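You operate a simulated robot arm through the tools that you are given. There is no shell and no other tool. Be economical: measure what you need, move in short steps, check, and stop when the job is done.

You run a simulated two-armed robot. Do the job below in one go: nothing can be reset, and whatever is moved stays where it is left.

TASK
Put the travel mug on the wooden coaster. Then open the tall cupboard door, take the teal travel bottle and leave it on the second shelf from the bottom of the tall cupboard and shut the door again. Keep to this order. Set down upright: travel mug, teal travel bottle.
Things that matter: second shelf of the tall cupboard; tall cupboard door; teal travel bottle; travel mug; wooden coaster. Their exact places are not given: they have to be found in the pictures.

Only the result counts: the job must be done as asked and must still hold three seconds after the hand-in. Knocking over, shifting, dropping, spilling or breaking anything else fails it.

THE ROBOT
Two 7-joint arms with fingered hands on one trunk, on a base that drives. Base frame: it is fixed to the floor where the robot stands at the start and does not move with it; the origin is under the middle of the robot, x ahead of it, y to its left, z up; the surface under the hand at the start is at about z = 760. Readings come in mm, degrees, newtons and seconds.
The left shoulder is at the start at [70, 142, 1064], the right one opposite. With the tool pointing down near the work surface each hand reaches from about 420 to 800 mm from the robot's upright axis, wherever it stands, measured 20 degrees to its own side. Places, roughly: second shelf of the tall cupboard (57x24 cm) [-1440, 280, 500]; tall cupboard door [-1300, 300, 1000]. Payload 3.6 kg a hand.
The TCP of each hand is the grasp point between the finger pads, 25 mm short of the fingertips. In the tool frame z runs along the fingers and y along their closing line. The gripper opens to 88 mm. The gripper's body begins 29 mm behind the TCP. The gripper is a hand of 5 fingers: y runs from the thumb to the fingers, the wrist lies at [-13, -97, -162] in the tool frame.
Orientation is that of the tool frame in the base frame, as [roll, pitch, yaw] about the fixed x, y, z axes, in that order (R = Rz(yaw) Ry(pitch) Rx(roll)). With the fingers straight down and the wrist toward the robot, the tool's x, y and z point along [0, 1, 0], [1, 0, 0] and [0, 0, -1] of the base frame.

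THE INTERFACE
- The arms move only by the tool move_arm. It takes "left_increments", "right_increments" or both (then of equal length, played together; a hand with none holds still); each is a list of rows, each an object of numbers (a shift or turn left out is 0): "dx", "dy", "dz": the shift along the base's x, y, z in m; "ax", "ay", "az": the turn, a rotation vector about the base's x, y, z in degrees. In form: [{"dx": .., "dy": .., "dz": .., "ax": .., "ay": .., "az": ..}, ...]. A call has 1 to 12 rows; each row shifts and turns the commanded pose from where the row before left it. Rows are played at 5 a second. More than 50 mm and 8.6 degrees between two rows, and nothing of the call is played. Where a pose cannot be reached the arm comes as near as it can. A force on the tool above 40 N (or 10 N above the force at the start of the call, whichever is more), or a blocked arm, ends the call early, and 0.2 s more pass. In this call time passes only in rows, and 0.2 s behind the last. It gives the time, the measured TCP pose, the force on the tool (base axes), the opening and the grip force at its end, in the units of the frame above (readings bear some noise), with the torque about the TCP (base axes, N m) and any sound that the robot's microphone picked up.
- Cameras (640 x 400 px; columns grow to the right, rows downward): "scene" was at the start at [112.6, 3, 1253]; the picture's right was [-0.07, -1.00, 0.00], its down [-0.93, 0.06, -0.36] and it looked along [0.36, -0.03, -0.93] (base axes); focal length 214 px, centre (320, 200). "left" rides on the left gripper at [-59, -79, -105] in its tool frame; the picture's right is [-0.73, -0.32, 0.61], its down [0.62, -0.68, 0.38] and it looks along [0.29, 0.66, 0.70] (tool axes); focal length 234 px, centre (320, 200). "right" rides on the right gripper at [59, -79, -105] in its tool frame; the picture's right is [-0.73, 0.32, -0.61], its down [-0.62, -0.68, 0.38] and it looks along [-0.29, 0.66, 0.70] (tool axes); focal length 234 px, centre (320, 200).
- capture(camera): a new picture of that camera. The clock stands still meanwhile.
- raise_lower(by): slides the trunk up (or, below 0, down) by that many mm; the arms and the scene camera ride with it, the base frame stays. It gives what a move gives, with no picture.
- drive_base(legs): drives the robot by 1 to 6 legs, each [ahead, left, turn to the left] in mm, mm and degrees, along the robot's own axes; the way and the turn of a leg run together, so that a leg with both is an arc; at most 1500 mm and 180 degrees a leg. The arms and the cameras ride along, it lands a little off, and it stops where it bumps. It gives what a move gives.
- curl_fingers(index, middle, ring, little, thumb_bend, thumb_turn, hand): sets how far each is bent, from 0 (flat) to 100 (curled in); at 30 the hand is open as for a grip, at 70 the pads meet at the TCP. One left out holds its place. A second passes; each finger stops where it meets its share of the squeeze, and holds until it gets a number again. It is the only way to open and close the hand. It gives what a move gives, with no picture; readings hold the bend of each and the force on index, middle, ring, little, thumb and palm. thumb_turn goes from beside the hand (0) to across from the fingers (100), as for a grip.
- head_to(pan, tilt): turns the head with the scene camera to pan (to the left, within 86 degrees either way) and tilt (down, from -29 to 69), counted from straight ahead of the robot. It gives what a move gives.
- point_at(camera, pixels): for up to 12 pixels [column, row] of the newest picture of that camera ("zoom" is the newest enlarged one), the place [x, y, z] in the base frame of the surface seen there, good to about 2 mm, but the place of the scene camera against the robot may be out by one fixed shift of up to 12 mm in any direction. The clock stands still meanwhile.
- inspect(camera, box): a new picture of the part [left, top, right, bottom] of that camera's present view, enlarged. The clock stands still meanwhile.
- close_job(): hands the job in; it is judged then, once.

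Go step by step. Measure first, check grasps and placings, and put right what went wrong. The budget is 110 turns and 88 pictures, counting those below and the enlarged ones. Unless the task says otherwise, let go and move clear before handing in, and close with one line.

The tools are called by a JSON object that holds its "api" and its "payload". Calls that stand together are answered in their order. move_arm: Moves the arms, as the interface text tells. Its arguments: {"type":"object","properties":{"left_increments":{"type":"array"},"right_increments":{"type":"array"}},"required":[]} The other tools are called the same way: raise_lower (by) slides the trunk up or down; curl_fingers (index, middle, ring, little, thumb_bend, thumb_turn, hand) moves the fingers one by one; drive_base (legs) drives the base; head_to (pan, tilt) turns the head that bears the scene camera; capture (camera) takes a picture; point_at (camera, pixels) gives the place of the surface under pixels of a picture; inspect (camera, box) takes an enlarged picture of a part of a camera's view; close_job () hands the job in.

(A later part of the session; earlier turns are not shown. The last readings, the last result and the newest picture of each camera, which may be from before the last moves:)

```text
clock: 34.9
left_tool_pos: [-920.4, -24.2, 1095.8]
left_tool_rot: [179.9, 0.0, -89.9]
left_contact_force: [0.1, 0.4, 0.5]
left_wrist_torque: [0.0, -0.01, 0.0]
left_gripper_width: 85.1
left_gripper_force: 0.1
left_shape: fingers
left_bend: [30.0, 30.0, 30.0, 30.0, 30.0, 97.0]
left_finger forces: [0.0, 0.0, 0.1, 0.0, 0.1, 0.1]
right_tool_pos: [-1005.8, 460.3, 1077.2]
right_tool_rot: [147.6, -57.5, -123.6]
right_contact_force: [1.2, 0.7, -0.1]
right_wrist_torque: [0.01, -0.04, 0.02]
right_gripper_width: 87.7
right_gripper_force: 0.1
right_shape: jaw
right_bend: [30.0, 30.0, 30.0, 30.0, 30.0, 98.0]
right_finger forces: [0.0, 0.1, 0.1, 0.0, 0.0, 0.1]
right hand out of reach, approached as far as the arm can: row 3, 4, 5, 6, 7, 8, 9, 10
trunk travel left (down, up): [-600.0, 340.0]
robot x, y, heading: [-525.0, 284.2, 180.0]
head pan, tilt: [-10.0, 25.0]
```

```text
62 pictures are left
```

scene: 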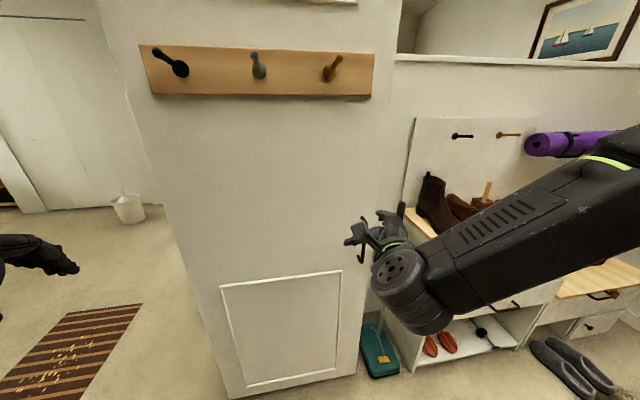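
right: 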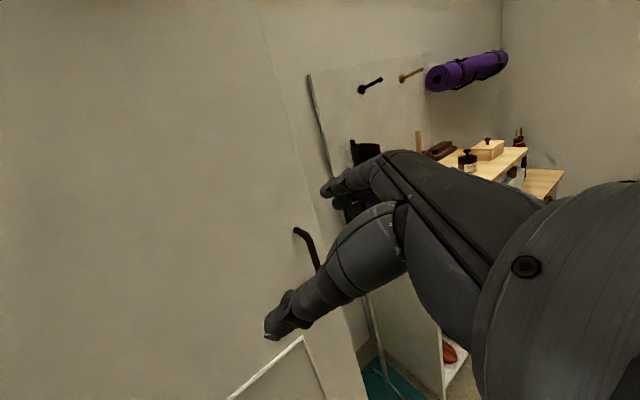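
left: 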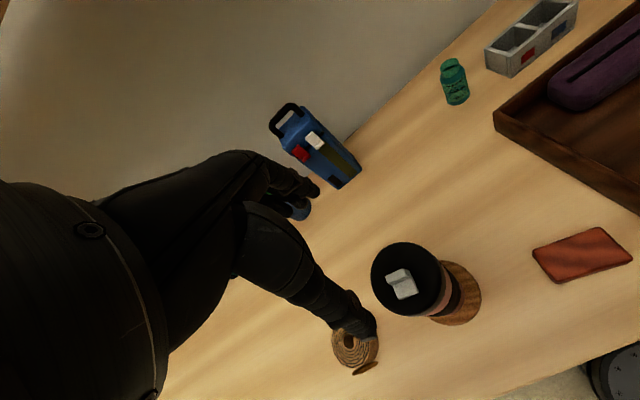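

The hand folded too close to the shoulder; it needs to be further forward. I'll finish the turn while moving forward and down toward pre-grasp in front of the handle.

{"api": "move_arm", "payload": {"right_increments": [{"dx": -0.04, "dz": -0.02}, {"dx": -0.03, "dz": -0.03, "ax": -4.6188, "ay": 4.6188, "az": -4.6188}, {"dz": -0.03, "ax": -4.6188, "ay": 4.6188, "az": -4.6188}, {"dz": -0.03, "dy": 0.01, "ax": -4.6188, "ay": 4.6188, "az": -4.6188}, {"dz": -0.03, "dy": 0.01, "ax": -4.6188, "ay": 4.6188, "az": -4.6188}, {"dz": -0.02, "dy": 0.01, "ax": -4.6188, "ay": 4.6188, "az": -4.6188}]}}

{"api": "capture", "payload": {"camera": "right"}}

{"api": "head_to", "payload": {"pan": -20, "tilt": 30}}

{"api": "capture", "payload": {"camera": "scene"}}

```text
clock: 36.3
left_tool_pos: [-916.7, -24.9, 1097.7]
left_tool_rot: [179.7, 0.1, -89.9]
left_contact_force: [-0.5, 0.8, 0.3]
left_wrist_torque: [0.01, 0.01, 0.02]
left_gripper_width: 84.9
left_gripper_force: 0.1
left_shape: fingers
left_bend: [30.0, 30.0, 30.0, 30.0, 30.0, 97.0]
left_finger forces: [0.0, 0.1, 0.1, 0.0, 0.0, 0.0]
right_tool_pos: [-1221.4, 503.5, 1007.2]
right_tool_rot: [129.7, -88.3, -128.5]
right_contact_force: [29.3, -4.9, 4.1]
right_wrist_torque: [0.17, -0.02, -1.28]
right_gripper_width: 84.5
right_gripper_force: 0.0
right_shape: jaw
right_bend: [30.0, 30.0, 30.0, 30.0, 30.0, 98.0]
right_finger forces: [1.3, 27.5, 0.0, 0.6, 0.1, 0.1]
right hand out of reach, approached as far as the arm can: row 2, 3, 4, 5, 6
trunk travel left (down, up): [-600.0, 340.0]
robot x, y, heading: [-521.0, 282.9, 180.0]
head pan, tilt: [-10.0, 25.0]
stopped in row 6 (right hand): the force on the tool passed its limit at 52 N (the readings are from after the stop); the commanded pose is now the measured one
```

```text
61 pictures are left
```

right: 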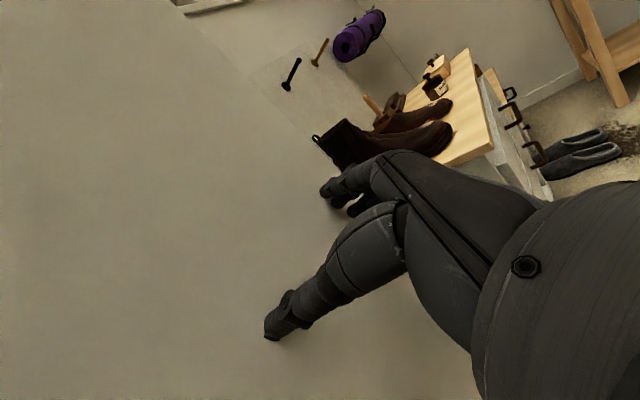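

```text
clock: 37.0
left_tool_pos: [-915.1, -23.5, 1096.2]
left_tool_rot: [179.6, 0.0, -90.0]
left_contact_force: [-0.4, 0.5, -0.8]
left_wrist_torque: [-0.03, -0.03, -0.05]
left_gripper_width: 85.0
left_gripper_force: 0.0
left_shape: fingers
left_bend: [30.0, 30.0, 30.0, 30.0, 30.0, 97.0]
left_finger forces: [0.0, 0.0, 0.0, 0.0, 0.0, 0.0]
right_tool_pos: [-1220.5, 503.2, 1007.2]
right_tool_rot: [125.8, -88.3, -124.6]
right_contact_force: [24.4, -5.0, 2.4]
right_wrist_torque: [0.1, -0.07, -1.02]
right_gripper_width: 84.1
right_gripper_force: 0.1
right_shape: jaw
right_bend: [30.0, 30.0, 30.0, 30.0, 30.0, 98.0]
right_finger forces: [0.9, 23.2, 0.0, 0.2, 0.0, 0.0]
trunk travel left (down, up): [-600.0, 340.0]
robot x, y, heading: [-524.1, 281.6, 179.8]
head pan, tilt: [-20.0, 30.0]
```

```text
60 pictures are left
```

scene: 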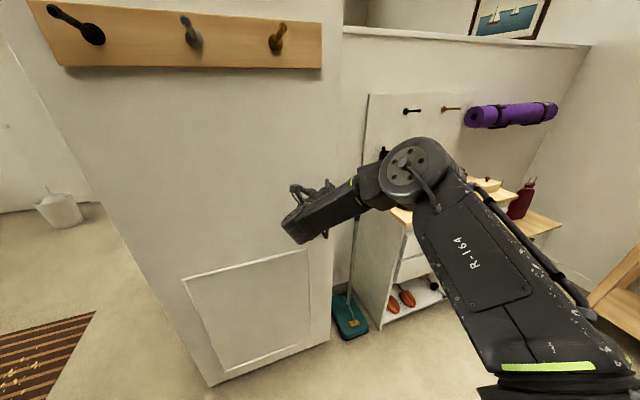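

The hand now points straight at the door with closing line horizontal, but it touched the door face with its middle finger. I'll back off 100 mm and measure the handle.

{"api": "move_arm", "payload": {"right_increments": [{"dx": 0.03}, {"dx": 0.035}, {"dx": 0.035}, {}]}}

{"api": "capture", "payload": {"camera": "right"}}

{"api": "capture", "payload": {"camera": "scene"}}

```text
clock: 38.0
left_tool_pos: [-916.2, -23.9, 1098.0]
left_tool_rot: [179.6, 0.1, -90.0]
left_contact_force: [0.0, 0.2, 0.0]
left_wrist_torque: [-0.02, -0.01, 0.03]
left_gripper_width: 85.1
left_gripper_force: 0.0
left_shape: fingers
left_bend: [30.0, 30.0, 30.0, 30.0, 30.0, 97.0]
left_finger forces: [0.0, 0.0, 0.0, 0.0, 0.0, 0.0]
right_tool_pos: [-1221.3, 502.3, 1007.6]
right_tool_rot: [131.4, -88.3, -130.2]
right_contact_force: [25.0, -3.7, 3.6]
right_wrist_torque: [0.12, -0.07, -1.07]
right_gripper_width: 84.0
right_gripper_force: 0.0
right_shape: jaw
right_bend: [30.0, 30.0, 30.0, 30.0, 30.0, 98.0]
right_finger forces: [1.0, 23.5, 0.0, 0.2, 0.0, 0.1]
right hand out of reach, approached as far as the arm can: row 1, 2, 3
trunk travel left (down, up): [-600.0, 340.0]
robot x, y, heading: [-521.4, 284.6, 179.8]
head pan, tilt: [-20.0, 30.0]
```

```text
59 pictures are left
```

right: 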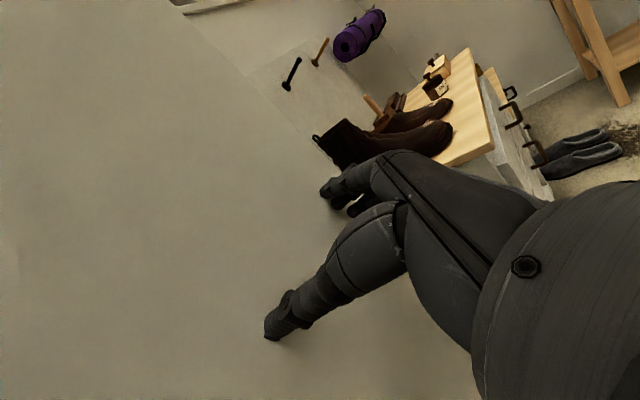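

```text
58 pictures are left
```

scene: 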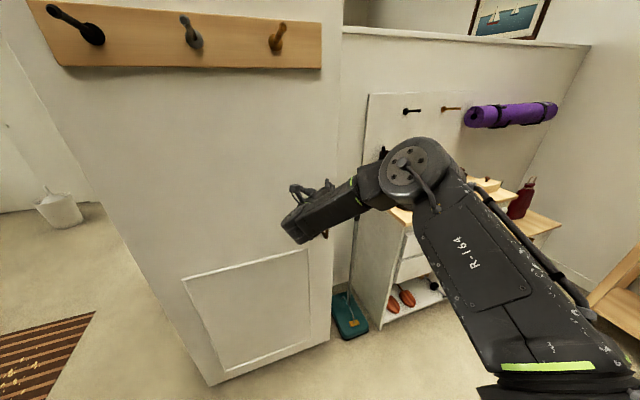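

The arm can't fold back in this orientation, so I'll position it with the base: back 115 mm and 41 mm to the right, then lower the trunk.

{"api": "drive_base", "payload": {"legs": [[-115, 0, 0]]}}

{"api": "raise_lower", "payload": {"by": -112}}

{"api": "capture", "payload": {"camera": "right"}}

{"api": "capture", "payload": {"camera": "scene"}}

```text
clock: 39.2
left_tool_pos: [-804.7, -24.2, 1095.4]
left_tool_rot: [-180.0, 0.0, -89.9]
left_contact_force: [0.5, 1.1, 0.3]
left_wrist_torque: [0.01, -0.03, 0.0]
left_gripper_width: 84.9
left_gripper_force: 0.0
left_shape: fingers
left_bend: [30.0, 30.0, 30.0, 30.0, 30.0, 97.0]
left_finger forces: [0.1, 0.0, 0.0, 0.0, 0.0, 0.1]
right_tool_pos: [-1109.5, 504.1, 1003.3]
right_tool_rot: [139.5, -88.1, -138.1]
right_contact_force: [0.0, 0.3, 0.4]
right_wrist_torque: [-0.01, -0.03, 0.0]
right_gripper_width: 88.0
right_gripper_force: 0.2
right_shape: jaw
right_bend: [30.0, 30.0, 30.0, 30.0, 30.0, 98.0]
right_finger forces: [0.0, 0.0, 0.0, 0.0, 0.0, 0.0]
trunk travel left (down, up): [-600.0, 340.0]
robot x, y, heading: [-409.4, 283.2, 179.9]
head pan, tilt: [-20.0, 30.0]
```

```text
clock: 40.6
left_tool_pos: [-804.5, -23.6, 983.4]
left_tool_rot: [179.9, 0.0, -90.0]
left_contact_force: [0.0, 0.1, 0.1]
left_wrist_torque: [0.01, 0.0, 0.0]
left_gripper_width: 85.2
left_gripper_force: 0.1
left_shape: fingers
left_bend: [30.0, 30.0, 30.0, 30.0, 30.0, 97.0]
left_finger forces: [0.0, 0.0, 0.1, 0.0, 0.1, 0.0]
right_tool_pos: [-1109.0, 503.9, 891.9]
right_tool_rot: [140.9, -88.2, -139.5]
right_contact_force: [-0.1, -0.9, -0.3]
right_wrist_torque: [0.02, 0.03, 0.02]
right_gripper_width: 88.0
right_gripper_force: 0.1
right_shape: jaw
right_bend: [30.0, 30.0, 30.0, 30.0, 30.0, 98.0]
right_finger forces: [0.0, 0.0, 0.0, 0.1, 0.0, 0.1]
trunk travel left (down, up): [-488.0, 452.0]
robot x, y, heading: [-408.3, 284.6, 180.1]
head pan, tilt: [-20.0, 30.0]
```

```text
57 pictures are left
```

right: 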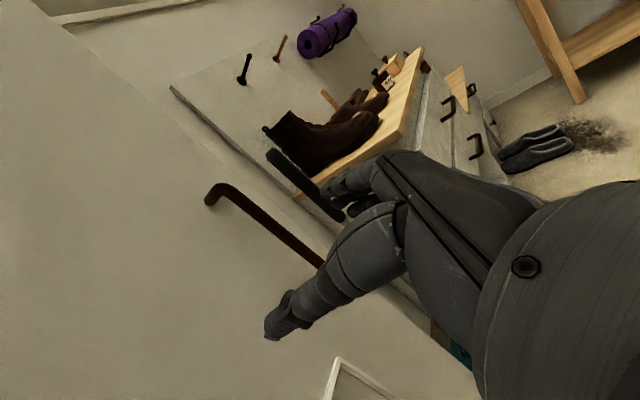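

```text
56 pictures are left
```

scene: 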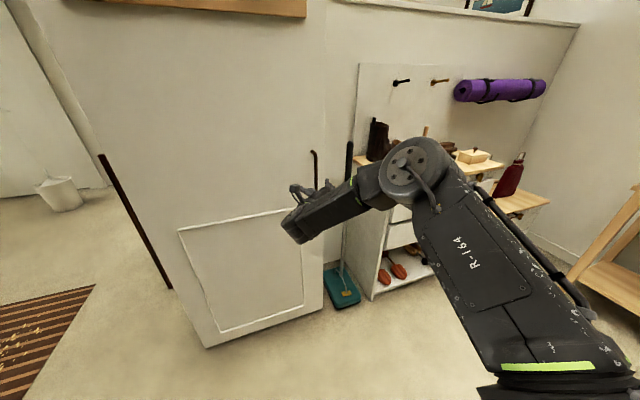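

I'll measure the handle bar in the right-hand picture.

{"api": "point_at", "payload": {"camera": "right", "pixels": [[222, 188], [240, 202], [260, 219], [280, 233], [300, 246], [314, 258], [208, 200], [245, 260], [310, 195]]}}

{"api": "point_at", "payload": {"camera": "scene", "pixels": [[130, 220], [105, 160], [170, 285], [315, 165], [316, 152], [200, 160], [322, 230], [210, 340]]}}

```text
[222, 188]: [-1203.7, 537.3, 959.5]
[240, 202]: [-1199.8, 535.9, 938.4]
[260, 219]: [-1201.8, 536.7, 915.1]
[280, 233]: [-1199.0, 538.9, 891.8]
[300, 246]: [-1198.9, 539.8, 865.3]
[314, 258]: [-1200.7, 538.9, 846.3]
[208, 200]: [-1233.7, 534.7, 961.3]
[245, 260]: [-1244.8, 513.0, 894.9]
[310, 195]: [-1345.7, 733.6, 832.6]
```

```text
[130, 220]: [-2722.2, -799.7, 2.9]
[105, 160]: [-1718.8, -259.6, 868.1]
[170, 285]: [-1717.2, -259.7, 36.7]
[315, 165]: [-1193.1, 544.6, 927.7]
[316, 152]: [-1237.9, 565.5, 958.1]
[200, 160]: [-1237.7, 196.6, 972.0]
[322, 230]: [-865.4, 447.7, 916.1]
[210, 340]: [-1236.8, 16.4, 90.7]
```

The bar's axis is near (−1205, 539) and the TCP is at (−1109, 504, 892). I'll drive right 35 mm, then ahead about 90 mm.

{"api": "drive_base", "payload": {"legs": [[0, -35, 0], [88, 0, 0]]}}

{"api": "capture", "payload": {"camera": "right"}}

```text
clock: 42.2
left_tool_pos: [-893.4, 10.5, 984.0]
left_tool_rot: [-179.9, 0.0, -89.9]
left_contact_force: [-0.5, -0.4, 0.1]
left_wrist_torque: [0.03, 0.0, 0.02]
left_gripper_width: 85.1
left_gripper_force: 0.0
left_shape: fingers
left_bend: [30.0, 30.0, 30.0, 30.0, 30.0, 97.0]
left_finger forces: [0.0, 0.0, 0.0, 0.1, 0.0, 0.0]
right_tool_pos: [-1198.9, 536.8, 891.3]
right_tool_rot: [143.0, -88.0, -141.7]
right_contact_force: [0.4, 0.5, 0.3]
right_wrist_torque: [0.02, -0.02, 0.0]
right_gripper_width: 87.8
right_gripper_force: 0.1
right_shape: jaw
right_bend: [30.0, 30.0, 30.0, 30.0, 30.0, 98.0]
right_finger forces: [0.0, 0.0, 0.0, 0.1, 0.0, 0.1]
trunk travel left (down, up): [-488.0, 452.0]
robot x, y, heading: [-496.4, 317.1, -180.0]
head pan, tilt: [-20.0, 30.0]
```

```text
55 pictures are left
```

right: 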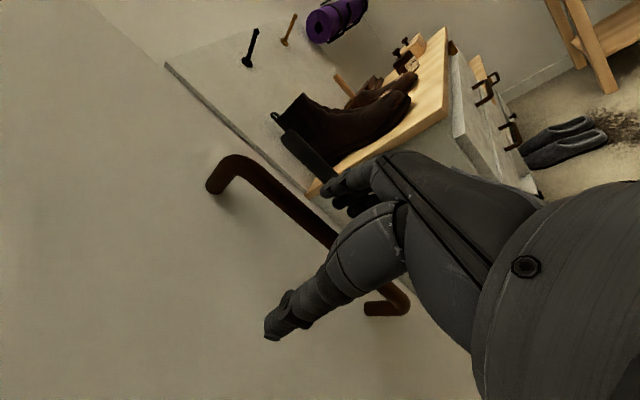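

The bar lies between thumb and fingers in the right picture. I'll close the right hand on it.

{"api": "curl_fingers", "payload": {"hand": "right", "index": 75, "middle": 75, "ring": 75, "little": 75, "thumb_bend": 70}}

{"api": "capture", "payload": {"camera": "right"}}

```text
clock: 43.2
left_tool_pos: [-894.2, 14.1, 984.5]
left_tool_rot: [-180.0, -0.1, -90.0]
left_contact_force: [0.1, 0.7, -0.6]
left_wrist_torque: [0.0, 0.04, 0.02]
left_gripper_width: 85.1
left_gripper_force: 0.0
left_shape: fingers
left_bend: [30.0, 30.0, 30.0, 30.0, 30.0, 97.0]
left_finger forces: [0.0, 0.0, 0.0, 0.1, 0.0, 0.1]
right_tool_pos: [-1198.8, 542.1, 891.2]
right_tool_rot: [143.2, -88.2, -141.9]
right_contact_force: [-5.0, 17.5, 1.4]
right_wrist_torque: [0.46, 0.07, -0.07]
right_gripper_width: 0.0
right_gripper_force: 9.0
right_shape: fingers
right_bend: [74.0, 75.0, 74.0, 73.0, 69.0, 98.0]
right_finger forces: [2.6, 1.5, 4.2, 10.3, 0.0, 0.0]
trunk travel left (down, up): [-488.0, 452.0]
robot x, y, heading: [-493.9, 318.8, 180.3]
head pan, tilt: [-20.0, 30.0]
```

```text
54 pictures are left
```

right: 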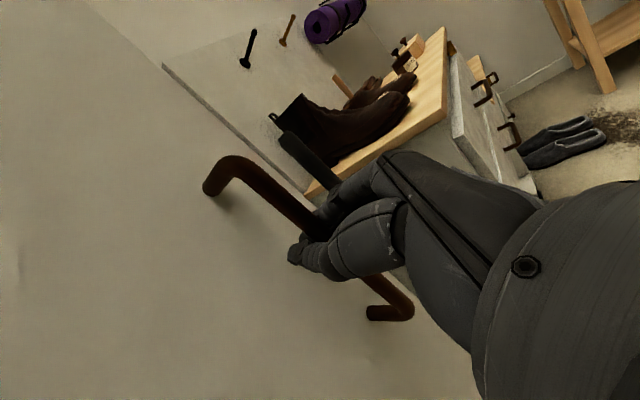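

Finger forces show contact with the bar, the thumb carrying none yet. I'll tighten the thumb, then try pulling back by driving 50 mm.

{"api": "curl_fingers", "payload": {"hand": "right", "index": 90, "middle": 90, "ring": 90, "little": 90, "thumb_bend": 90}}

{"api": "drive_base", "payload": {"legs": [[-50, 0, 0]]}}

{"api": "capture", "payload": {"camera": "right"}}

{"api": "capture", "payload": {"camera": "scene"}}

```text
clock: 44.2
left_tool_pos: [-894.8, 10.8, 983.5]
left_tool_rot: [179.9, -0.1, -90.0]
left_contact_force: [0.2, 0.1, -0.4]
left_wrist_torque: [-0.01, 0.03, 0.04]
left_gripper_width: 85.1
left_gripper_force: 0.1
left_shape: fingers
left_bend: [30.0, 30.0, 30.0, 30.0, 30.0, 97.0]
left_finger forces: [0.1, 0.1, 0.0, 0.0, 0.0, 0.0]
right_tool_pos: [-1200.1, 537.4, 890.6]
right_tool_rot: [141.7, -88.0, -140.2]
right_contact_force: [-1.7, 3.1, -3.8]
right_wrist_torque: [0.29, 0.65, 0.1]
right_gripper_width: 0.1
right_gripper_force: 20.0
right_shape: fingers
right_bend: [87.0, 90.0, 90.0, 87.0, 85.0, 97.0]
right_finger forces: [0.0, 0.0, 1.2, 14.6, 24.1, 0.0]
trunk travel left (down, up): [-488.0, 452.0]
robot x, y, heading: [-499.7, 317.2, -180.0]
head pan, tilt: [-20.0, 30.0]
```

```text
clock: 45.1
left_tool_pos: [-841.3, 7.6, 982.8]
left_tool_rot: [180.0, 0.2, -89.8]
left_contact_force: [1.0, -0.6, -0.3]
left_wrist_torque: [-0.01, -0.01, 0.03]
left_gripper_width: 85.1
left_gripper_force: 0.0
left_shape: fingers
left_bend: [30.0, 30.0, 30.0, 30.0, 30.0, 97.0]
left_finger forces: [0.0, 0.0, 0.0, 0.0, 0.0, 0.1]
right_tool_pos: [-1149.4, 533.5, 892.1]
right_tool_rot: [136.4, -88.0, -134.9]
right_contact_force: [-4.3, -17.9, -9.3]
right_wrist_torque: [-0.16, 0.88, -0.32]
right_gripper_width: 0.1
right_gripper_force: 26.5
right_shape: fingers
right_bend: [88.0, 90.0, 89.0, 85.0, 88.0, 98.0]
right_finger forces: [0.0, 1.5, 5.3, 17.8, 29.0, 0.1]
trunk travel left (down, up): [-488.0, 452.0]
robot x, y, heading: [-444.6, 318.7, -180.3]
head pan, tilt: [-20.0, 30.0]
```

```text
53 pictures are left
```

right: 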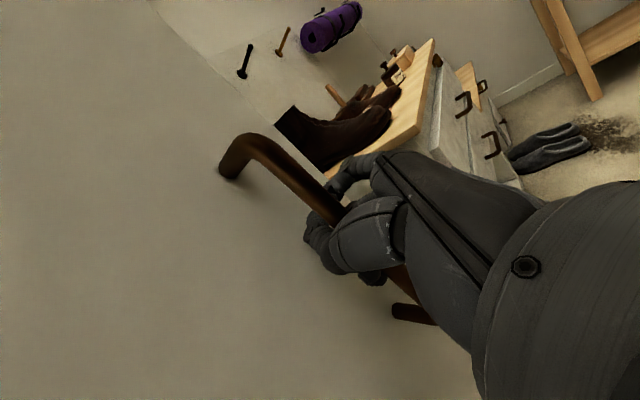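

```text
52 pictures are left
```

scene: 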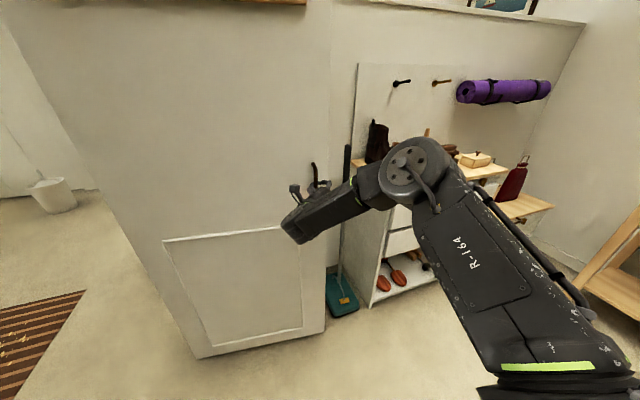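

The door follows the hand (about 5° open). I'll continue along the door's arc around the hinge with a leg turning 8°.

{"api": "drive_base", "payload": {"legs": [[-45, 114, -8.3]]}}

{"api": "capture", "payload": {"camera": "right"}}

```text
clock: 46.4
left_tool_pos: [-848.1, -48.5, 982.1]
left_tool_rot: [-180.0, 0.1, -98.2]
left_contact_force: [0.3, 0.3, -1.7]
left_wrist_torque: [0.0, 0.02, 0.03]
left_gripper_width: 85.0
left_gripper_force: 0.1
left_shape: fingers
left_bend: [30.0, 30.0, 30.0, 30.0, 30.0, 97.0]
left_finger forces: [0.0, 0.0, 0.0, 0.0, 0.0, 0.1]
right_tool_pos: [-1075.1, 516.6, 891.5]
right_tool_rot: [139.5, -87.9, -146.1]
right_contact_force: [-7.2, -18.3, -5.3]
right_wrist_torque: [-0.12, 0.86, -0.51]
right_gripper_width: 0.1
right_gripper_force: 27.5
right_shape: fingers
right_bend: [88.0, 90.0, 89.0, 85.0, 88.0, 97.0]
right_finger forces: [0.1, 1.9, 6.2, 17.8, 29.1, 0.0]
trunk travel left (down, up): [-488.0, 452.0]
robot x, y, heading: [-411.7, 201.0, 171.9]
head pan, tilt: [-20.0, 30.0]
```

```text
51 pictures are left
```

right: 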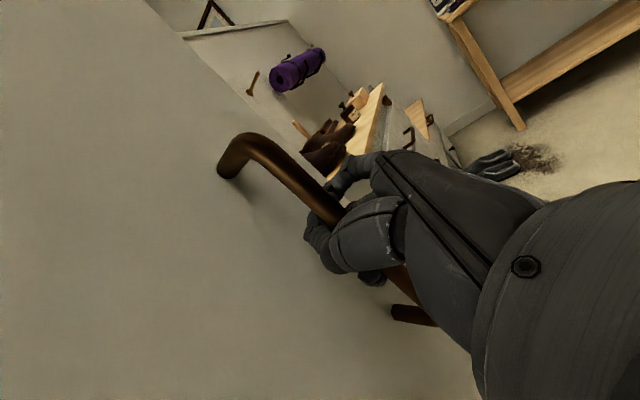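

The hand still holds the handle along the arc. I'll continue another 40° in five legs.

{"api": "drive_base", "payload": {"legs": [[-43.4, 110, -8], [-43.4, 110, -8], [-43.4, 110, -8], [-43.4, 110, -8], [-43.4, 110, -8]]}}

{"api": "capture", "payload": {"camera": "right"}}

{"api": "capture", "payload": {"camera": "scene"}}

```text
clock: 50.9
left_tool_pos: [-971.1, -284.5, 984.0]
left_tool_rot: [180.0, -0.2, -138.1]
left_contact_force: [0.4, -1.1, -0.1]
left_wrist_torque: [0.02, -0.01, 0.02]
left_gripper_width: 84.7
left_gripper_force: 0.1
left_shape: fingers
left_bend: [30.0, 30.0, 30.0, 30.0, 30.0, 97.0]
left_finger forces: [0.1, 0.0, 0.0, 0.0, 0.0, 0.0]
right_tool_pos: [-784.4, 293.4, 892.1]
right_tool_rot: [142.4, -88.1, 171.0]
right_contact_force: [6.1, 5.2, -0.2]
right_wrist_torque: [0.39, 0.0, 0.1]
right_gripper_width: 0.0
right_gripper_force: 4.7
right_shape: fingers
right_bend: [88.0, 90.0, 90.0, 87.0, 88.0, 97.0]
right_finger forces: [0.0, 0.0, 0.0, 8.7, 0.1, 0.0]
trunk travel left (down, up): [-488.0, 452.0]
robot x, y, heading: [-475.2, -371.7, 132.0]
head pan, tilt: [-20.0, 30.0]
```

```text
50 pictures are left
```

right: 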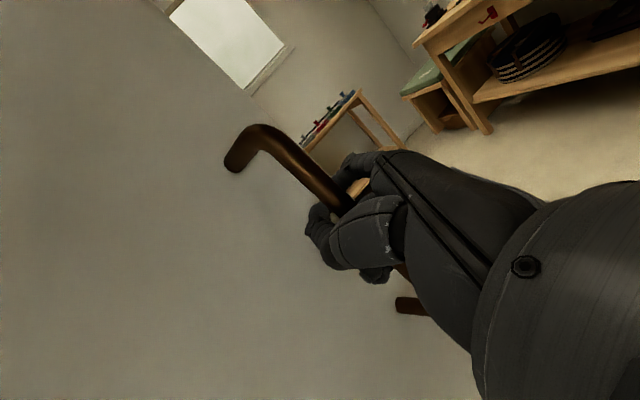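

```text
49 pictures are left
```

scene: 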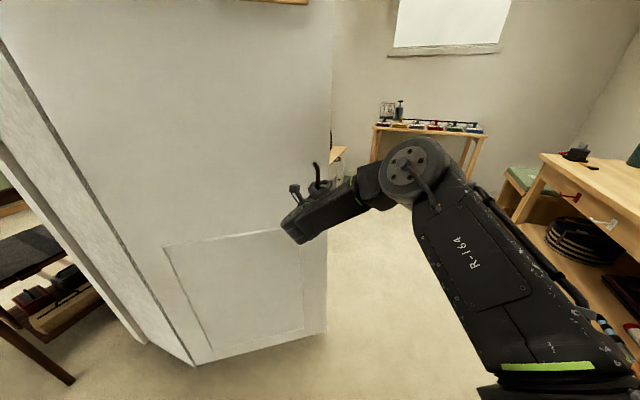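

The door is about 54° open and the grip holds. I'll go 14° more in two legs, then open the hand.

{"api": "drive_base", "payload": {"legs": [[-38, 96, -7], [-38, 96, -7]]}}

{"api": "curl_fingers", "payload": {"hand": "right", "index": 20, "middle": 20, "ring": 20, "little": 20, "thumb_bend": 20}}

{"api": "capture", "payload": {"camera": "right"}}

{"api": "head_to", "payload": {"pan": 60, "tilt": 30}}

{"api": "capture", "payload": {"camera": "scene"}}

```text
clock: 52.8
left_tool_pos: [-1050.1, -339.8, 985.3]
left_tool_rot: [179.9, -0.2, -152.0]
left_contact_force: [0.6, 0.0, 0.1]
left_wrist_torque: [0.0, 0.04, 0.02]
left_gripper_width: 85.0
left_gripper_force: 0.0
left_shape: fingers
left_bend: [30.0, 30.0, 30.0, 30.0, 30.0, 97.0]
left_finger forces: [0.1, 0.0, 0.1, 0.0, 0.0, 0.0]
right_tool_pos: [-726.2, 176.1, 892.0]
right_tool_rot: [141.3, -88.2, 158.2]
right_contact_force: [17.0, 6.7, 0.6]
right_wrist_torque: [0.63, -0.47, 0.4]
right_gripper_width: 0.2
right_gripper_force: 9.0
right_shape: fingers
right_bend: [88.0, 90.0, 90.0, 87.0, 89.0, 96.0]
right_finger forces: [0.0, 0.0, 0.3, 18.0, 0.1, 0.1]
trunk travel left (down, up): [-488.0, 452.0]
robot x, y, heading: [-593.3, -548.6, 117.9]
head pan, tilt: [-20.0, 30.0]
```

```text
clock: 53.8
left_tool_pos: [-1052.1, -341.5, 983.8]
left_tool_rot: [179.9, 0.0, -152.1]
left_contact_force: [0.1, 1.7, 0.3]
left_wrist_torque: [0.0, -0.02, 0.0]
left_gripper_width: 85.3
left_gripper_force: 0.0
left_shape: fingers
left_bend: [30.0, 30.0, 30.0, 30.0, 30.0, 97.0]
left_finger forces: [0.0, 0.0, 0.1, 0.1, 0.1, 0.0]
right_tool_pos: [-729.5, 174.5, 891.3]
right_tool_rot: [138.6, -88.0, 160.7]
right_contact_force: [-0.1, 0.0, -0.5]
right_wrist_torque: [0.0, -0.01, -0.01]
right_gripper_width: 103.5
right_gripper_force: 0.0
right_shape: fingers
right_bend: [20.0, 20.0, 20.0, 20.0, 20.0, 97.0]
right_finger forces: [0.0, 0.0, 0.1, 0.1, 0.0, 0.1]
trunk travel left (down, up): [-488.0, 452.0]
robot x, y, heading: [-593.1, -546.7, 117.9]
head pan, tilt: [-20.0, 30.0]
```

```text
48 pictures are left
```

right: 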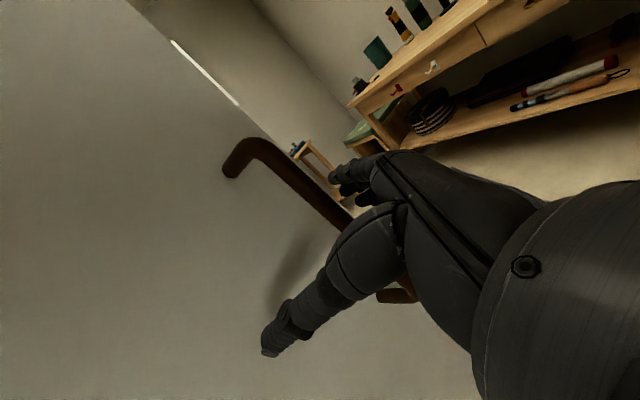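

```text
clock: 55.4
left_tool_pos: [-1051.9, -341.3, 982.7]
left_tool_rot: [180.0, -0.1, -152.0]
left_contact_force: [0.1, -0.8, 0.2]
left_wrist_torque: [-0.03, 0.0, 0.03]
left_gripper_width: 84.9
left_gripper_force: 0.0
left_shape: fingers
left_bend: [30.0, 30.0, 30.0, 30.0, 30.0, 97.0]
left_finger forces: [0.1, 0.0, 0.0, 0.0, 0.0, 0.1]
right_tool_pos: [-729.0, 174.6, 892.4]
right_tool_rot: [140.8, -88.1, 158.6]
right_contact_force: [0.7, -0.6, -0.6]
right_wrist_torque: [0.02, 0.01, 0.01]
right_gripper_width: 103.2
right_gripper_force: 0.0
right_shape: fingers
right_bend: [20.0, 20.0, 20.0, 20.0, 20.0, 97.0]
right_finger forces: [0.0, 0.1, 0.0, 0.0, 0.1, 0.1]
trunk travel left (down, up): [-488.0, 452.0]
robot x, y, heading: [-593.2, -547.6, 117.9]
head pan, tilt: [60.0, 30.0]
```

```text
47 pictures are left
```

scene: 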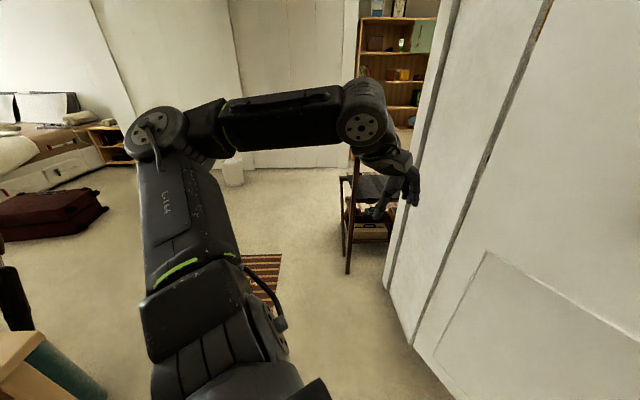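

The hand is open and the door stands ~70° open. I'll back off the handle and drive round the door's free edge to its inner side, facing the cupboard.

{"api": "drive_base", "payload": {"legs": [[-80, 0, 0], [0, -560, 0], [0, 0, -28], [950, 0, 0], [0, 0, 90]]}}

{"api": "head_to", "payload": {"pan": 10, "tilt": 25}}

{"api": "capture", "payload": {"camera": "scene"}}

```text
clock: 69.0
left_tool_pos: [-468.8, 285.2, 984.7]
left_tool_rot: [180.0, 0.0, -89.4]
left_contact_force: [-0.2, 0.4, -0.4]
left_wrist_torque: [0.0, -0.02, -0.02]
left_gripper_width: 85.2
left_gripper_force: 0.0
left_shape: fingers
left_bend: [30.0, 30.0, 30.0, 30.0, 30.0, 97.0]
left_finger forces: [0.0, 0.1, 0.0, 0.0, 0.0, 0.1]
right_tool_pos: [-777.5, 808.4, 892.5]
right_tool_rot: [140.2, -88.1, -138.2]
right_contact_force: [0.2, 0.8, 0.0]
right_wrist_torque: [0.0, 0.01, 0.01]
right_gripper_width: 103.2
right_gripper_force: 0.0
right_shape: fingers
right_bend: [20.0, 20.0, 20.0, 20.0, 20.0, 97.0]
right_finger forces: [0.1, 0.0, 0.0, 0.0, 0.0, 0.1]
trunk travel left (down, up): [-488.0, 452.0]
robot x, y, heading: [-73.0, 599.1, -179.4]
head pan, tilt: [60.0, 30.0]
```

```text
clock: 70.2
left_tool_pos: [-468.0, 285.9, 984.2]
left_tool_rot: [-179.9, 0.0, -89.3]
left_contact_force: [0.6, -0.3, -0.1]
left_wrist_torque: [0.01, -0.02, 0.02]
left_gripper_width: 85.2
left_gripper_force: 0.1
left_shape: fingers
left_bend: [30.0, 30.0, 30.0, 30.0, 30.0, 97.0]
left_finger forces: [0.0, 0.1, 0.0, 0.1, 0.1, 0.1]
right_tool_pos: [-778.4, 808.8, 891.5]
right_tool_rot: [139.5, -88.1, -137.5]
right_contact_force: [0.3, -0.3, 0.0]
right_wrist_torque: [0.0, -0.02, -0.01]
right_gripper_width: 103.3
right_gripper_force: 0.1
right_shape: fingers
right_bend: [20.0, 20.0, 20.0, 20.0, 20.0, 97.0]
right_finger forces: [0.0, 0.1, 0.0, 0.1, 0.1, 0.0]
trunk travel left (down, up): [-488.0, 452.0]
robot x, y, heading: [-72.0, 594.2, -179.6]
head pan, tilt: [10.0, 25.0]
```

```text
46 pictures are left
```

scene: 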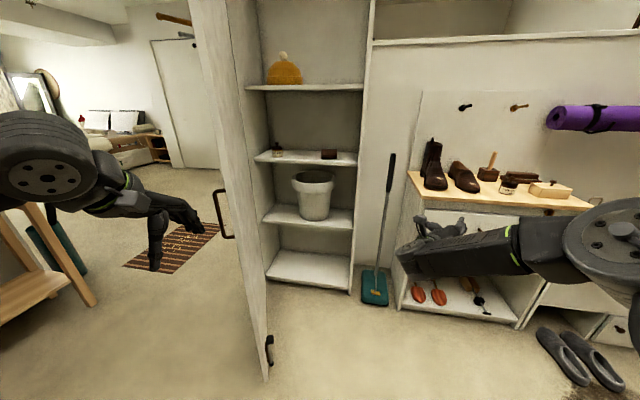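

The open cupboard shows shelves; the bottom board is at row ~265 and the next, with a pot on it, at row ~215. I'll measure them.

{"api": "inspect", "payload": {"camera": "scene", "box": [180, 60, 420, 300]}}

{"api": "point_at", "payload": {"camera": "scene", "pixels": [[300, 265], [265, 222], [285, 222], [315, 226], [345, 222], [353, 218], [275, 210], [315, 215], [295, 178], [330, 180], [300, 160], [268, 350]]}}

{"api": "point_at", "payload": {"camera": "scene", "pixels": [[240, 300], [262, 370], [225, 190], [250, 120], [268, 278], [350, 285], [380, 290], [400, 260], [430, 300], [480, 200], [365, 270], [520, 320]]}}

```text
1.67 times, centred on (300, 180) of scene
```

zoom: 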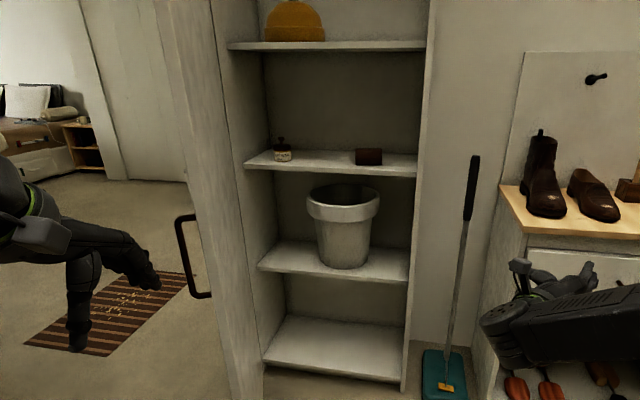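

```text
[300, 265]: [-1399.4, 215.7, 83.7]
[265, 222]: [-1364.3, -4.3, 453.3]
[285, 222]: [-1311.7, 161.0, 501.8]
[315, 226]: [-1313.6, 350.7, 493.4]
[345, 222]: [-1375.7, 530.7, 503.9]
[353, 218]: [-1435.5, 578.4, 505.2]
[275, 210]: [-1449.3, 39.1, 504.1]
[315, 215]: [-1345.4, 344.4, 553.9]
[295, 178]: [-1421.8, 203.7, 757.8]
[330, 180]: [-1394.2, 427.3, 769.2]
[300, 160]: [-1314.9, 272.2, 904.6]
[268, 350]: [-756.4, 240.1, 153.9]
```

```text
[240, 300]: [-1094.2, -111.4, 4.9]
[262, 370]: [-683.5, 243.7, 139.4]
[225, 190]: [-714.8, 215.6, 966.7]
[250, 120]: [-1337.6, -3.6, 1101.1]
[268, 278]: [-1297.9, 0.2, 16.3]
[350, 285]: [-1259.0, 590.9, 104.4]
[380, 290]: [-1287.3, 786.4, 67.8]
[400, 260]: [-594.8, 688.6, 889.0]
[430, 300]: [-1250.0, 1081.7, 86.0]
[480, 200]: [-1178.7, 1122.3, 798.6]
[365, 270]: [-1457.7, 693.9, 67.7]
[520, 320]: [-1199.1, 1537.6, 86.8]
```

Second shelf is at z≈503, front edge x≈−1312, next shelf ≈900, with a free zone right of the pot around y≈505. A top-down left-hand placement fits there. I'll first return the right hand to its tucked fingers-down pose.

{"api": "move_arm", "payload": {"right_increments": [{"dx": 0.01, "dz": 0.006, "ax": 4.6188, "ay": -4.6188, "az": 4.6188}, {"dx": 0.02, "dz": 0.006, "ax": 4.6188, "ay": -4.6188, "az": 4.6188}, {"dx": 0.025, "dz": 0.006, "ax": 4.6188, "ay": -4.6188, "az": 4.6188}, {"dx": 0.025, "dz": 0.006, "ax": 4.6188, "ay": -4.6188, "az": 4.6188}, {"dx": 0.025, "dz": 0.006, "ax": 4.6188, "ay": -4.6188, "az": 4.6188}, {"dx": 0.025, "dz": 0.006, "ax": 4.6188, "ay": -4.6188, "az": 4.6188}, {"dx": 0.025, "dz": 0.006, "ax": 4.6188, "ay": -4.6188, "az": 4.6188}, {"dx": 0.025, "dz": 0.006, "ax": 4.6188, "ay": -4.6188, "az": 4.6188}, {"dx": 0.025, "dz": 0.006, "ax": 4.6188, "ay": -4.6188, "az": 4.6188}, {"dx": 0.025, "dz": 0.006, "ax": 4.6188, "ay": -4.6188, "az": 4.6188}, {"dx": 0.025, "dz": 0.006, "ax": 4.6188, "ay": -4.6188, "az": 4.6188}, {"dx": 0.025, "dz": 0.006, "ax": 4.6188, "ay": -4.6188, "az": 4.6188}]}}

{"api": "move_arm", "payload": {"right_increments": [{"ax": 4.6188, "ay": -4.6188, "az": 4.6188}, {"ax": 4.6188, "ay": -4.6188, "az": 4.6188}, {"ax": 4.6188, "ay": -4.6188, "az": 4.6188}, {"dz": 0.01}]}}

{"api": "curl_fingers", "payload": {"hand": "right", "index": 30, "middle": 30, "ring": 30, "little": 30, "thumb_bend": 30}}

```text
clock: 72.8
left_tool_pos: [-466.0, 284.9, 983.9]
left_tool_rot: [179.9, 0.0, -89.4]
left_contact_force: [-0.6, 0.1, 0.3]
left_wrist_torque: [0.02, 0.03, 0.02]
left_gripper_width: 84.9
left_gripper_force: 0.0
left_shape: fingers
left_bend: [30.0, 30.0, 30.0, 30.0, 30.0, 97.0]
left_finger forces: [0.0, 0.0, 0.0, 0.0, 0.1, 0.1]
right_tool_pos: [-499.0, 808.7, 966.7]
right_tool_rot: [169.4, -13.6, -101.3]
right_contact_force: [0.7, 0.2, 0.2]
right_wrist_torque: [-0.01, 0.0, -0.02]
right_gripper_width: 103.3
right_gripper_force: 0.1
right_shape: fingers
right_bend: [20.0, 20.0, 20.0, 20.0, 20.0, 97.0]
right_finger forces: [0.1, 0.0, 0.0, 0.0, 0.1, 0.0]
trunk travel left (down, up): [-488.0, 452.0]
robot x, y, heading: [-74.2, 600.2, -179.3]
head pan, tilt: [10.0, 25.0]
```

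```text
clock: 73.8
left_tool_pos: [-467.1, 284.6, 984.1]
left_tool_rot: [-179.8, 0.0, -89.4]
left_contact_force: [-0.6, -0.2, 0.4]
left_wrist_torque: [0.01, -0.02, 0.0]
left_gripper_width: 85.1
left_gripper_force: 0.1
left_shape: fingers
left_bend: [30.0, 30.0, 30.0, 30.0, 30.0, 97.0]
left_finger forces: [0.0, 0.0, 0.0, 0.0, 0.1, 0.1]
right_tool_pos: [-499.8, 809.4, 973.2]
right_tool_rot: [-178.0, 1.6, -88.6]
right_contact_force: [-0.1, 0.2, -0.8]
right_wrist_torque: [0.0, 0.01, -0.02]
right_gripper_width: 103.4
right_gripper_force: 0.0
right_shape: fingers
right_bend: [20.0, 20.0, 20.0, 20.0, 20.0, 97.0]
right_finger forces: [0.0, 0.1, 0.1, 0.0, 0.0, 0.0]
trunk travel left (down, up): [-488.0, 452.0]
robot x, y, heading: [-74.2, 596.8, -179.3]
head pan, tilt: [10.0, 25.0]
```

```text
clock: 74.8
left_tool_pos: [-468.8, 285.6, 985.3]
left_tool_rot: [-180.0, -0.1, -89.3]
left_contact_force: [0.4, 0.7, 0.4]
left_wrist_torque: [0.0, 0.03, 0.01]
left_gripper_width: 84.8
left_gripper_force: 0.0
left_shape: fingers
left_bend: [30.0, 30.0, 30.0, 30.0, 30.0, 97.0]
left_finger forces: [0.0, 0.0, 0.0, 0.1, 0.1, 0.0]
right_tool_pos: [-498.1, 809.2, 973.9]
right_tool_rot: [-178.0, 1.3, -88.8]
right_contact_force: [-0.5, 0.4, -0.3]
right_wrist_torque: [0.04, 0.01, -0.01]
right_gripper_width: 85.3
right_gripper_force: 0.0
right_shape: fingers
right_bend: [30.0, 30.0, 30.0, 30.0, 30.0, 97.0]
right_finger forces: [0.0, 0.0, 0.1, 0.0, 0.0, 0.0]
trunk travel left (down, up): [-488.0, 452.0]
robot x, y, heading: [-73.3, 596.7, -179.1]
head pan, tilt: [10.0, 25.0]
```

The right hand is back in the down pose. I'll raise the trunk and drive back to the table, stopping short of it for a check.

{"api": "raise_lower", "payload": {"by": 130}}

{"api": "drive_base", "payload": {"legs": [[0, 740, 0], [150, 0, 0], [0, 0, 179], [150, -40, 0]]}}

{"api": "head_to", "payload": {"pan": 15, "tilt": 45}}

{"api": "capture", "payload": {"camera": "scene"}}

```text
clock: 76.3
left_tool_pos: [-467.4, 284.4, 1112.0]
left_tool_rot: [-180.0, -0.1, -89.3]
left_contact_force: [0.0, -0.3, 0.9]
left_wrist_torque: [0.02, -0.01, 0.01]
left_gripper_width: 85.2
left_gripper_force: 0.1
left_shape: fingers
left_bend: [30.0, 30.0, 30.0, 30.0, 30.0, 97.0]
left_finger forces: [0.1, 0.0, 0.0, 0.0, 0.1, 0.0]
right_tool_pos: [-499.8, 809.2, 1102.9]
right_tool_rot: [-178.0, 1.4, -88.7]
right_contact_force: [-0.8, 0.2, 0.1]
right_wrist_torque: [0.01, 0.01, -0.02]
right_gripper_width: 85.3
right_gripper_force: 0.0
right_shape: fingers
right_bend: [30.0, 30.0, 30.0, 30.0, 30.0, 97.0]
right_finger forces: [0.0, 0.1, 0.0, 0.1, 0.1, 0.0]
trunk travel left (down, up): [-618.0, 322.0]
robot x, y, heading: [-75.7, 594.7, -179.3]
head pan, tilt: [10.0, 25.0]
```

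```text
clock: 89.7
left_tool_pos: [331.4, 149.1, 1112.9]
left_tool_rot: [-179.9, 0.0, 92.4]
left_contact_force: [0.1, -0.3, -0.2]
left_wrist_torque: [0.0, -0.05, 0.05]
left_gripper_width: 84.7
left_gripper_force: 0.0
left_shape: fingers
left_bend: [30.0, 30.0, 30.0, 30.0, 30.0, 97.0]
left_finger forces: [0.1, 0.0, 0.0, 0.0, 0.1, 0.0]
right_tool_pos: [379.5, -374.2, 1103.6]
right_tool_rot: [-178.0, 1.4, 93.2]
right_contact_force: [0.4, -1.1, 0.8]
right_wrist_torque: [0.03, -0.02, 0.0]
right_gripper_width: 85.1
right_gripper_force: 0.1
right_shape: fingers
right_bend: [30.0, 30.0, 30.0, 30.0, 30.0, 97.0]
right_finger forces: [0.0, 0.1, 0.0, 0.0, 0.0, 0.0]
trunk travel left (down, up): [-618.0, 322.0]
robot x, y, heading: [-48.4, -174.8, 2.5]
head pan, tilt: [10.0, 25.0]
```

```text
clock: 90.5
left_tool_pos: [331.5, 150.8, 1113.9]
left_tool_rot: [-180.0, 0.1, 92.6]
left_contact_force: [-0.3, -0.1, -0.8]
left_wrist_torque: [0.0, 0.01, 0.02]
left_gripper_width: 85.2
left_gripper_force: 0.0
left_shape: fingers
left_bend: [30.0, 30.0, 30.0, 30.0, 30.0, 97.0]
left_finger forces: [0.0, 0.0, 0.1, 0.1, 0.1, 0.0]
right_tool_pos: [378.7, -372.9, 1103.8]
right_tool_rot: [-178.0, 1.4, 93.2]
right_contact_force: [-0.2, 0.5, -0.1]
right_wrist_torque: [-0.01, 0.01, -0.03]
right_gripper_width: 85.2
right_gripper_force: 0.1
right_shape: fingers
right_bend: [30.0, 30.0, 30.0, 30.0, 30.0, 97.0]
right_finger forces: [0.0, 0.1, 0.0, 0.0, 0.0, 0.0]
trunk travel left (down, up): [-618.0, 322.0]
robot x, y, heading: [-55.7, -176.0, 2.7]
head pan, tilt: [15.0, 45.0]
```

```text
44 pictures are left
```

scene: 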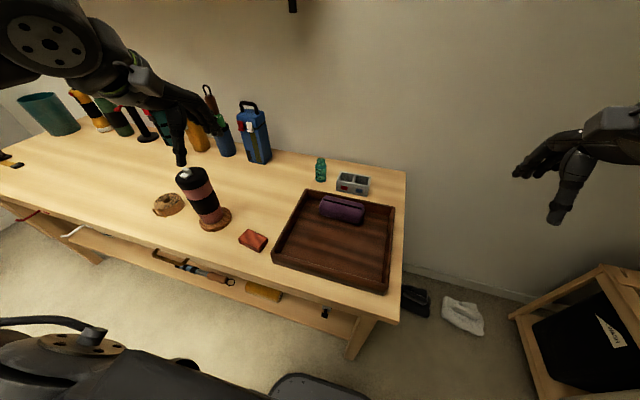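

The bottle is at (320,168) in the scene. I'll straighten up, drive the last 50 mm, and bring the left hand toward it.

{"api": "drive_base", "payload": {"legs": [[55, -10, -2.6]]}}

{"api": "move_arm", "payload": {"left_increments": [{"dx": 0.04, "dy": -0.015, "dz": -0.005}, {"dx": 0.04, "dy": -0.015, "dz": -0.01}, {"dx": 0.04, "dy": -0.015, "dz": -0.015}, {"dx": 0.04, "dy": -0.015, "dz": -0.02}, {"dx": 0.04, "dy": -0.01, "dz": -0.02}, {"dx": 0.04, "dz": -0.02}, {"dx": 0.03, "dz": -0.02}]}}

{"api": "capture", "payload": {"camera": "left"}}

```text
clock: 91.5
left_tool_pos: [400.7, 122.4, 1113.3]
left_tool_rot: [180.0, -0.1, 89.8]
left_contact_force: [-0.3, 0.3, 1.0]
left_wrist_torque: [-0.01, 0.04, 0.02]
left_gripper_width: 85.0
left_gripper_force: 0.0
left_shape: fingers
left_bend: [30.0, 30.0, 30.0, 30.0, 30.0, 97.0]
left_finger forces: [0.0, 0.1, 0.0, 0.0, 0.1, 0.0]
right_tool_pos: [425.9, -401.6, 1103.9]
right_tool_rot: [-178.0, 1.5, 90.6]
right_contact_force: [1.0, -0.2, -0.6]
right_wrist_torque: [-0.01, 0.03, 0.0]
right_gripper_width: 85.3
right_gripper_force: 0.2
right_shape: fingers
right_bend: [30.0, 30.0, 30.0, 30.0, 30.0, 97.0]
right_finger forces: [0.1, 0.1, 0.0, 0.0, 0.0, 0.0]
trunk travel left (down, up): [-618.0, 322.0]
robot x, y, heading: [7.2, -181.1, -0.2]
head pan, tilt: [15.0, 45.0]
```

```text
clock: 93.1
left_tool_pos: [674.8, 51.1, 1001.1]
left_tool_rot: [-180.0, 0.0, 90.0]
left_contact_force: [-1.2, 0.7, -0.9]
left_wrist_torque: [-0.02, 0.01, 0.03]
left_gripper_width: 85.1
left_gripper_force: 0.0
left_shape: fingers
left_bend: [30.0, 30.0, 30.0, 30.0, 30.0, 97.0]
left_finger forces: [0.1, 0.1, 0.0, 0.1, 0.0, 0.0]
right_tool_pos: [427.8, -401.5, 1102.6]
right_tool_rot: [-177.9, 1.5, 90.6]
right_contact_force: [-0.8, -0.7, -0.1]
right_wrist_torque: [0.0, 0.03, -0.01]
right_gripper_width: 85.1
right_gripper_force: 0.1
right_shape: fingers
right_bend: [30.0, 30.0, 30.0, 30.0, 30.0, 97.0]
right_finger forces: [0.0, 0.0, 0.0, 0.0, 0.0, 0.0]
trunk travel left (down, up): [-618.0, 322.0]
robot x, y, heading: [3.0, -184.4, -0.4]
head pan, tilt: [15.0, 45.0]
```

```text
43 pictures are left
```

left: 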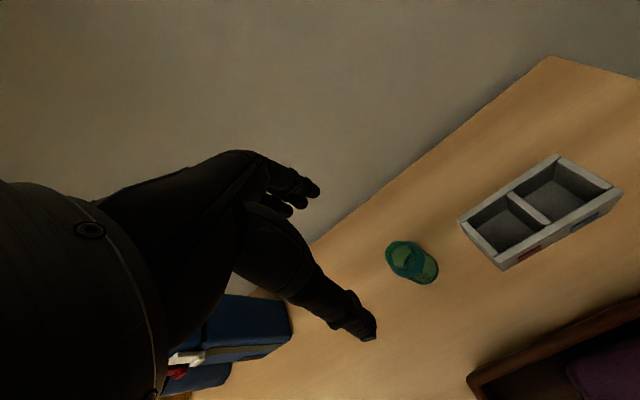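

The bottle is at (411,262) in the left picture. I'll enlarge it and measure.

{"api": "inspect", "payload": {"camera": "left", "box": [350, 210, 478, 290]}}

```text
5.00 times, centred on (414, 250) of left
```

zoom: 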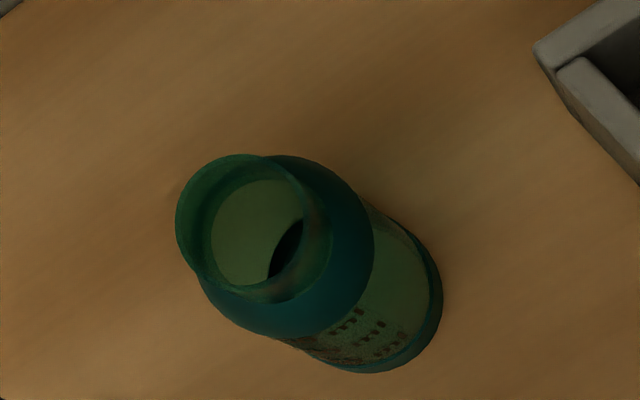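

{"api": "point_at", "payload": {"camera": "zoom", "pixels": [[180, 215], [245, 158], [325, 235], [270, 297], [345, 190], [230, 320], [435, 290], [380, 370], [340, 300], [365, 250], [540, 60], [600, 140]]}}

```text
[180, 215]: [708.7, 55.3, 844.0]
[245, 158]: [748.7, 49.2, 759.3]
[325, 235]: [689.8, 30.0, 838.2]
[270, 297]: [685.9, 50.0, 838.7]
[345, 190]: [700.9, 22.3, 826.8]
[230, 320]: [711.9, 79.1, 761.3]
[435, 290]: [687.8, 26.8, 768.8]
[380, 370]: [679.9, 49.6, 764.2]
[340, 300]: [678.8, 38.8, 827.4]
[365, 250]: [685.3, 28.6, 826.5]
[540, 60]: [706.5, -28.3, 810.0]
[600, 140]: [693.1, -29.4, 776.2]
```

Bottle axis is (699, 42), body Ø≈40 up to z≈827, rim z≈842. I'll move over it and down to z≈865 first.

{"api": "move_arm", "payload": {"left_increments": [{"dx": 0.024, "dy": -0.009, "dz": -0.02}, {"dz": -0.04}, {"dz": -0.04}, {"dz": -0.036}]}}

{"api": "capture", "payload": {"camera": "left"}}

```text
clock: 94.1
left_tool_pos: [664.6, 56.2, 876.9]
left_tool_rot: [179.8, 0.0, 89.9]
left_contact_force: [-0.7, -0.7, -0.1]
left_wrist_torque: [0.0, 0.0, 0.0]
left_gripper_width: 85.0
left_gripper_force: 0.0
left_shape: fingers
left_bend: [30.0, 30.0, 30.0, 30.0, 30.0, 97.0]
left_finger forces: [0.0, 0.0, 0.0, 0.0, 0.1, 0.1]
left hand out of reach, approached as far as the arm can: row 1, 2, 3, 4
right_tool_pos: [426.2, -400.6, 1102.9]
right_tool_rot: [-177.9, 1.4, 90.6]
right_contact_force: [0.2, -0.7, 0.2]
right_wrist_torque: [-0.02, -0.01, -0.01]
right_gripper_width: 85.0
right_gripper_force: 0.1
right_shape: fingers
right_bend: [30.0, 30.0, 30.0, 30.0, 30.0, 97.0]
right_finger forces: [0.0, 0.1, 0.0, 0.1, 0.0, 0.0]
trunk travel left (down, up): [-618.0, 322.0]
robot x, y, heading: [4.8, -182.1, -0.2]
head pan, tilt: [15.0, 45.0]
```

```text
41 pictures are left
```

left: 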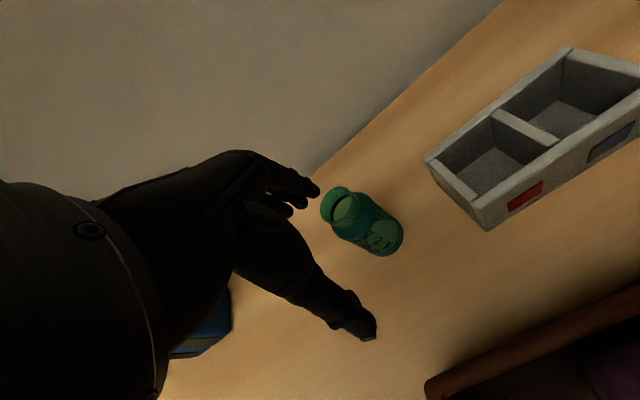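

The target is ~35 mm out of reach at this height. A lower hand relative to the shoulder should bend the wrist less, so I'll raise the trunk 100 mm and try again.

{"api": "raise_lower", "payload": {"by": 100}}

{"api": "move_arm", "payload": {"left_increments": [{"dz": -0.03}, {"dz": -0.03}, {"dx": 0.015, "dy": -0.007, "dz": -0.02}, {"dx": 0.02, "dy": -0.007}]}}

```text
clock: 95.4
left_tool_pos: [665.2, 55.8, 979.1]
left_tool_rot: [179.8, -0.1, 89.9]
left_contact_force: [-0.5, -0.5, -0.3]
left_wrist_torque: [0.0, 0.02, 0.0]
left_gripper_width: 85.1
left_gripper_force: 0.1
left_shape: fingers
left_bend: [30.0, 30.0, 30.0, 30.0, 30.0, 97.0]
left_finger forces: [0.0, 0.0, 0.0, 0.1, 0.0, 0.1]
right_tool_pos: [424.9, -401.8, 1201.9]
right_tool_rot: [-178.0, 1.5, 90.6]
right_contact_force: [-0.2, 1.6, -0.5]
right_wrist_torque: [-0.01, -0.04, 0.03]
right_gripper_width: 85.2
right_gripper_force: 0.0
right_shape: fingers
right_bend: [30.0, 30.0, 30.0, 30.0, 30.0, 97.0]
right_finger forces: [0.0, 0.0, 0.1, 0.0, 0.1, 0.1]
trunk travel left (down, up): [-718.0, 222.0]
robot x, y, heading: [2.5, -186.1, -0.2]
head pan, tilt: [15.0, 45.0]
```

```text
clock: 96.4
left_tool_pos: [647.9, 65.4, 943.7]
left_tool_rot: [179.9, 0.0, 89.9]
left_contact_force: [0.3, -0.3, 0.1]
left_wrist_torque: [-0.02, 0.02, -0.02]
left_gripper_width: 85.0
left_gripper_force: 0.1
left_shape: fingers
left_bend: [30.0, 30.0, 30.0, 30.0, 30.0, 97.0]
left_finger forces: [0.1, 0.0, 0.0, 0.0, 0.0, 0.0]
left hand out of reach, approached as far as the arm can: row 1, 2, 3, 4
right_tool_pos: [426.2, -401.0, 1203.7]
right_tool_rot: [-178.0, 1.4, 90.6]
right_contact_force: [0.4, 0.7, -0.1]
right_wrist_torque: [0.01, -0.03, 0.01]
right_gripper_width: 85.1
right_gripper_force: 0.1
right_shape: fingers
right_bend: [30.0, 30.0, 30.0, 30.0, 30.0, 97.0]
right_finger forces: [0.1, 0.0, 0.0, 0.1, 0.0, 0.0]
trunk travel left (down, up): [-718.0, 222.0]
robot x, y, heading: [-2.6, -185.5, -0.1]
head pan, tilt: [15.0, 45.0]
```

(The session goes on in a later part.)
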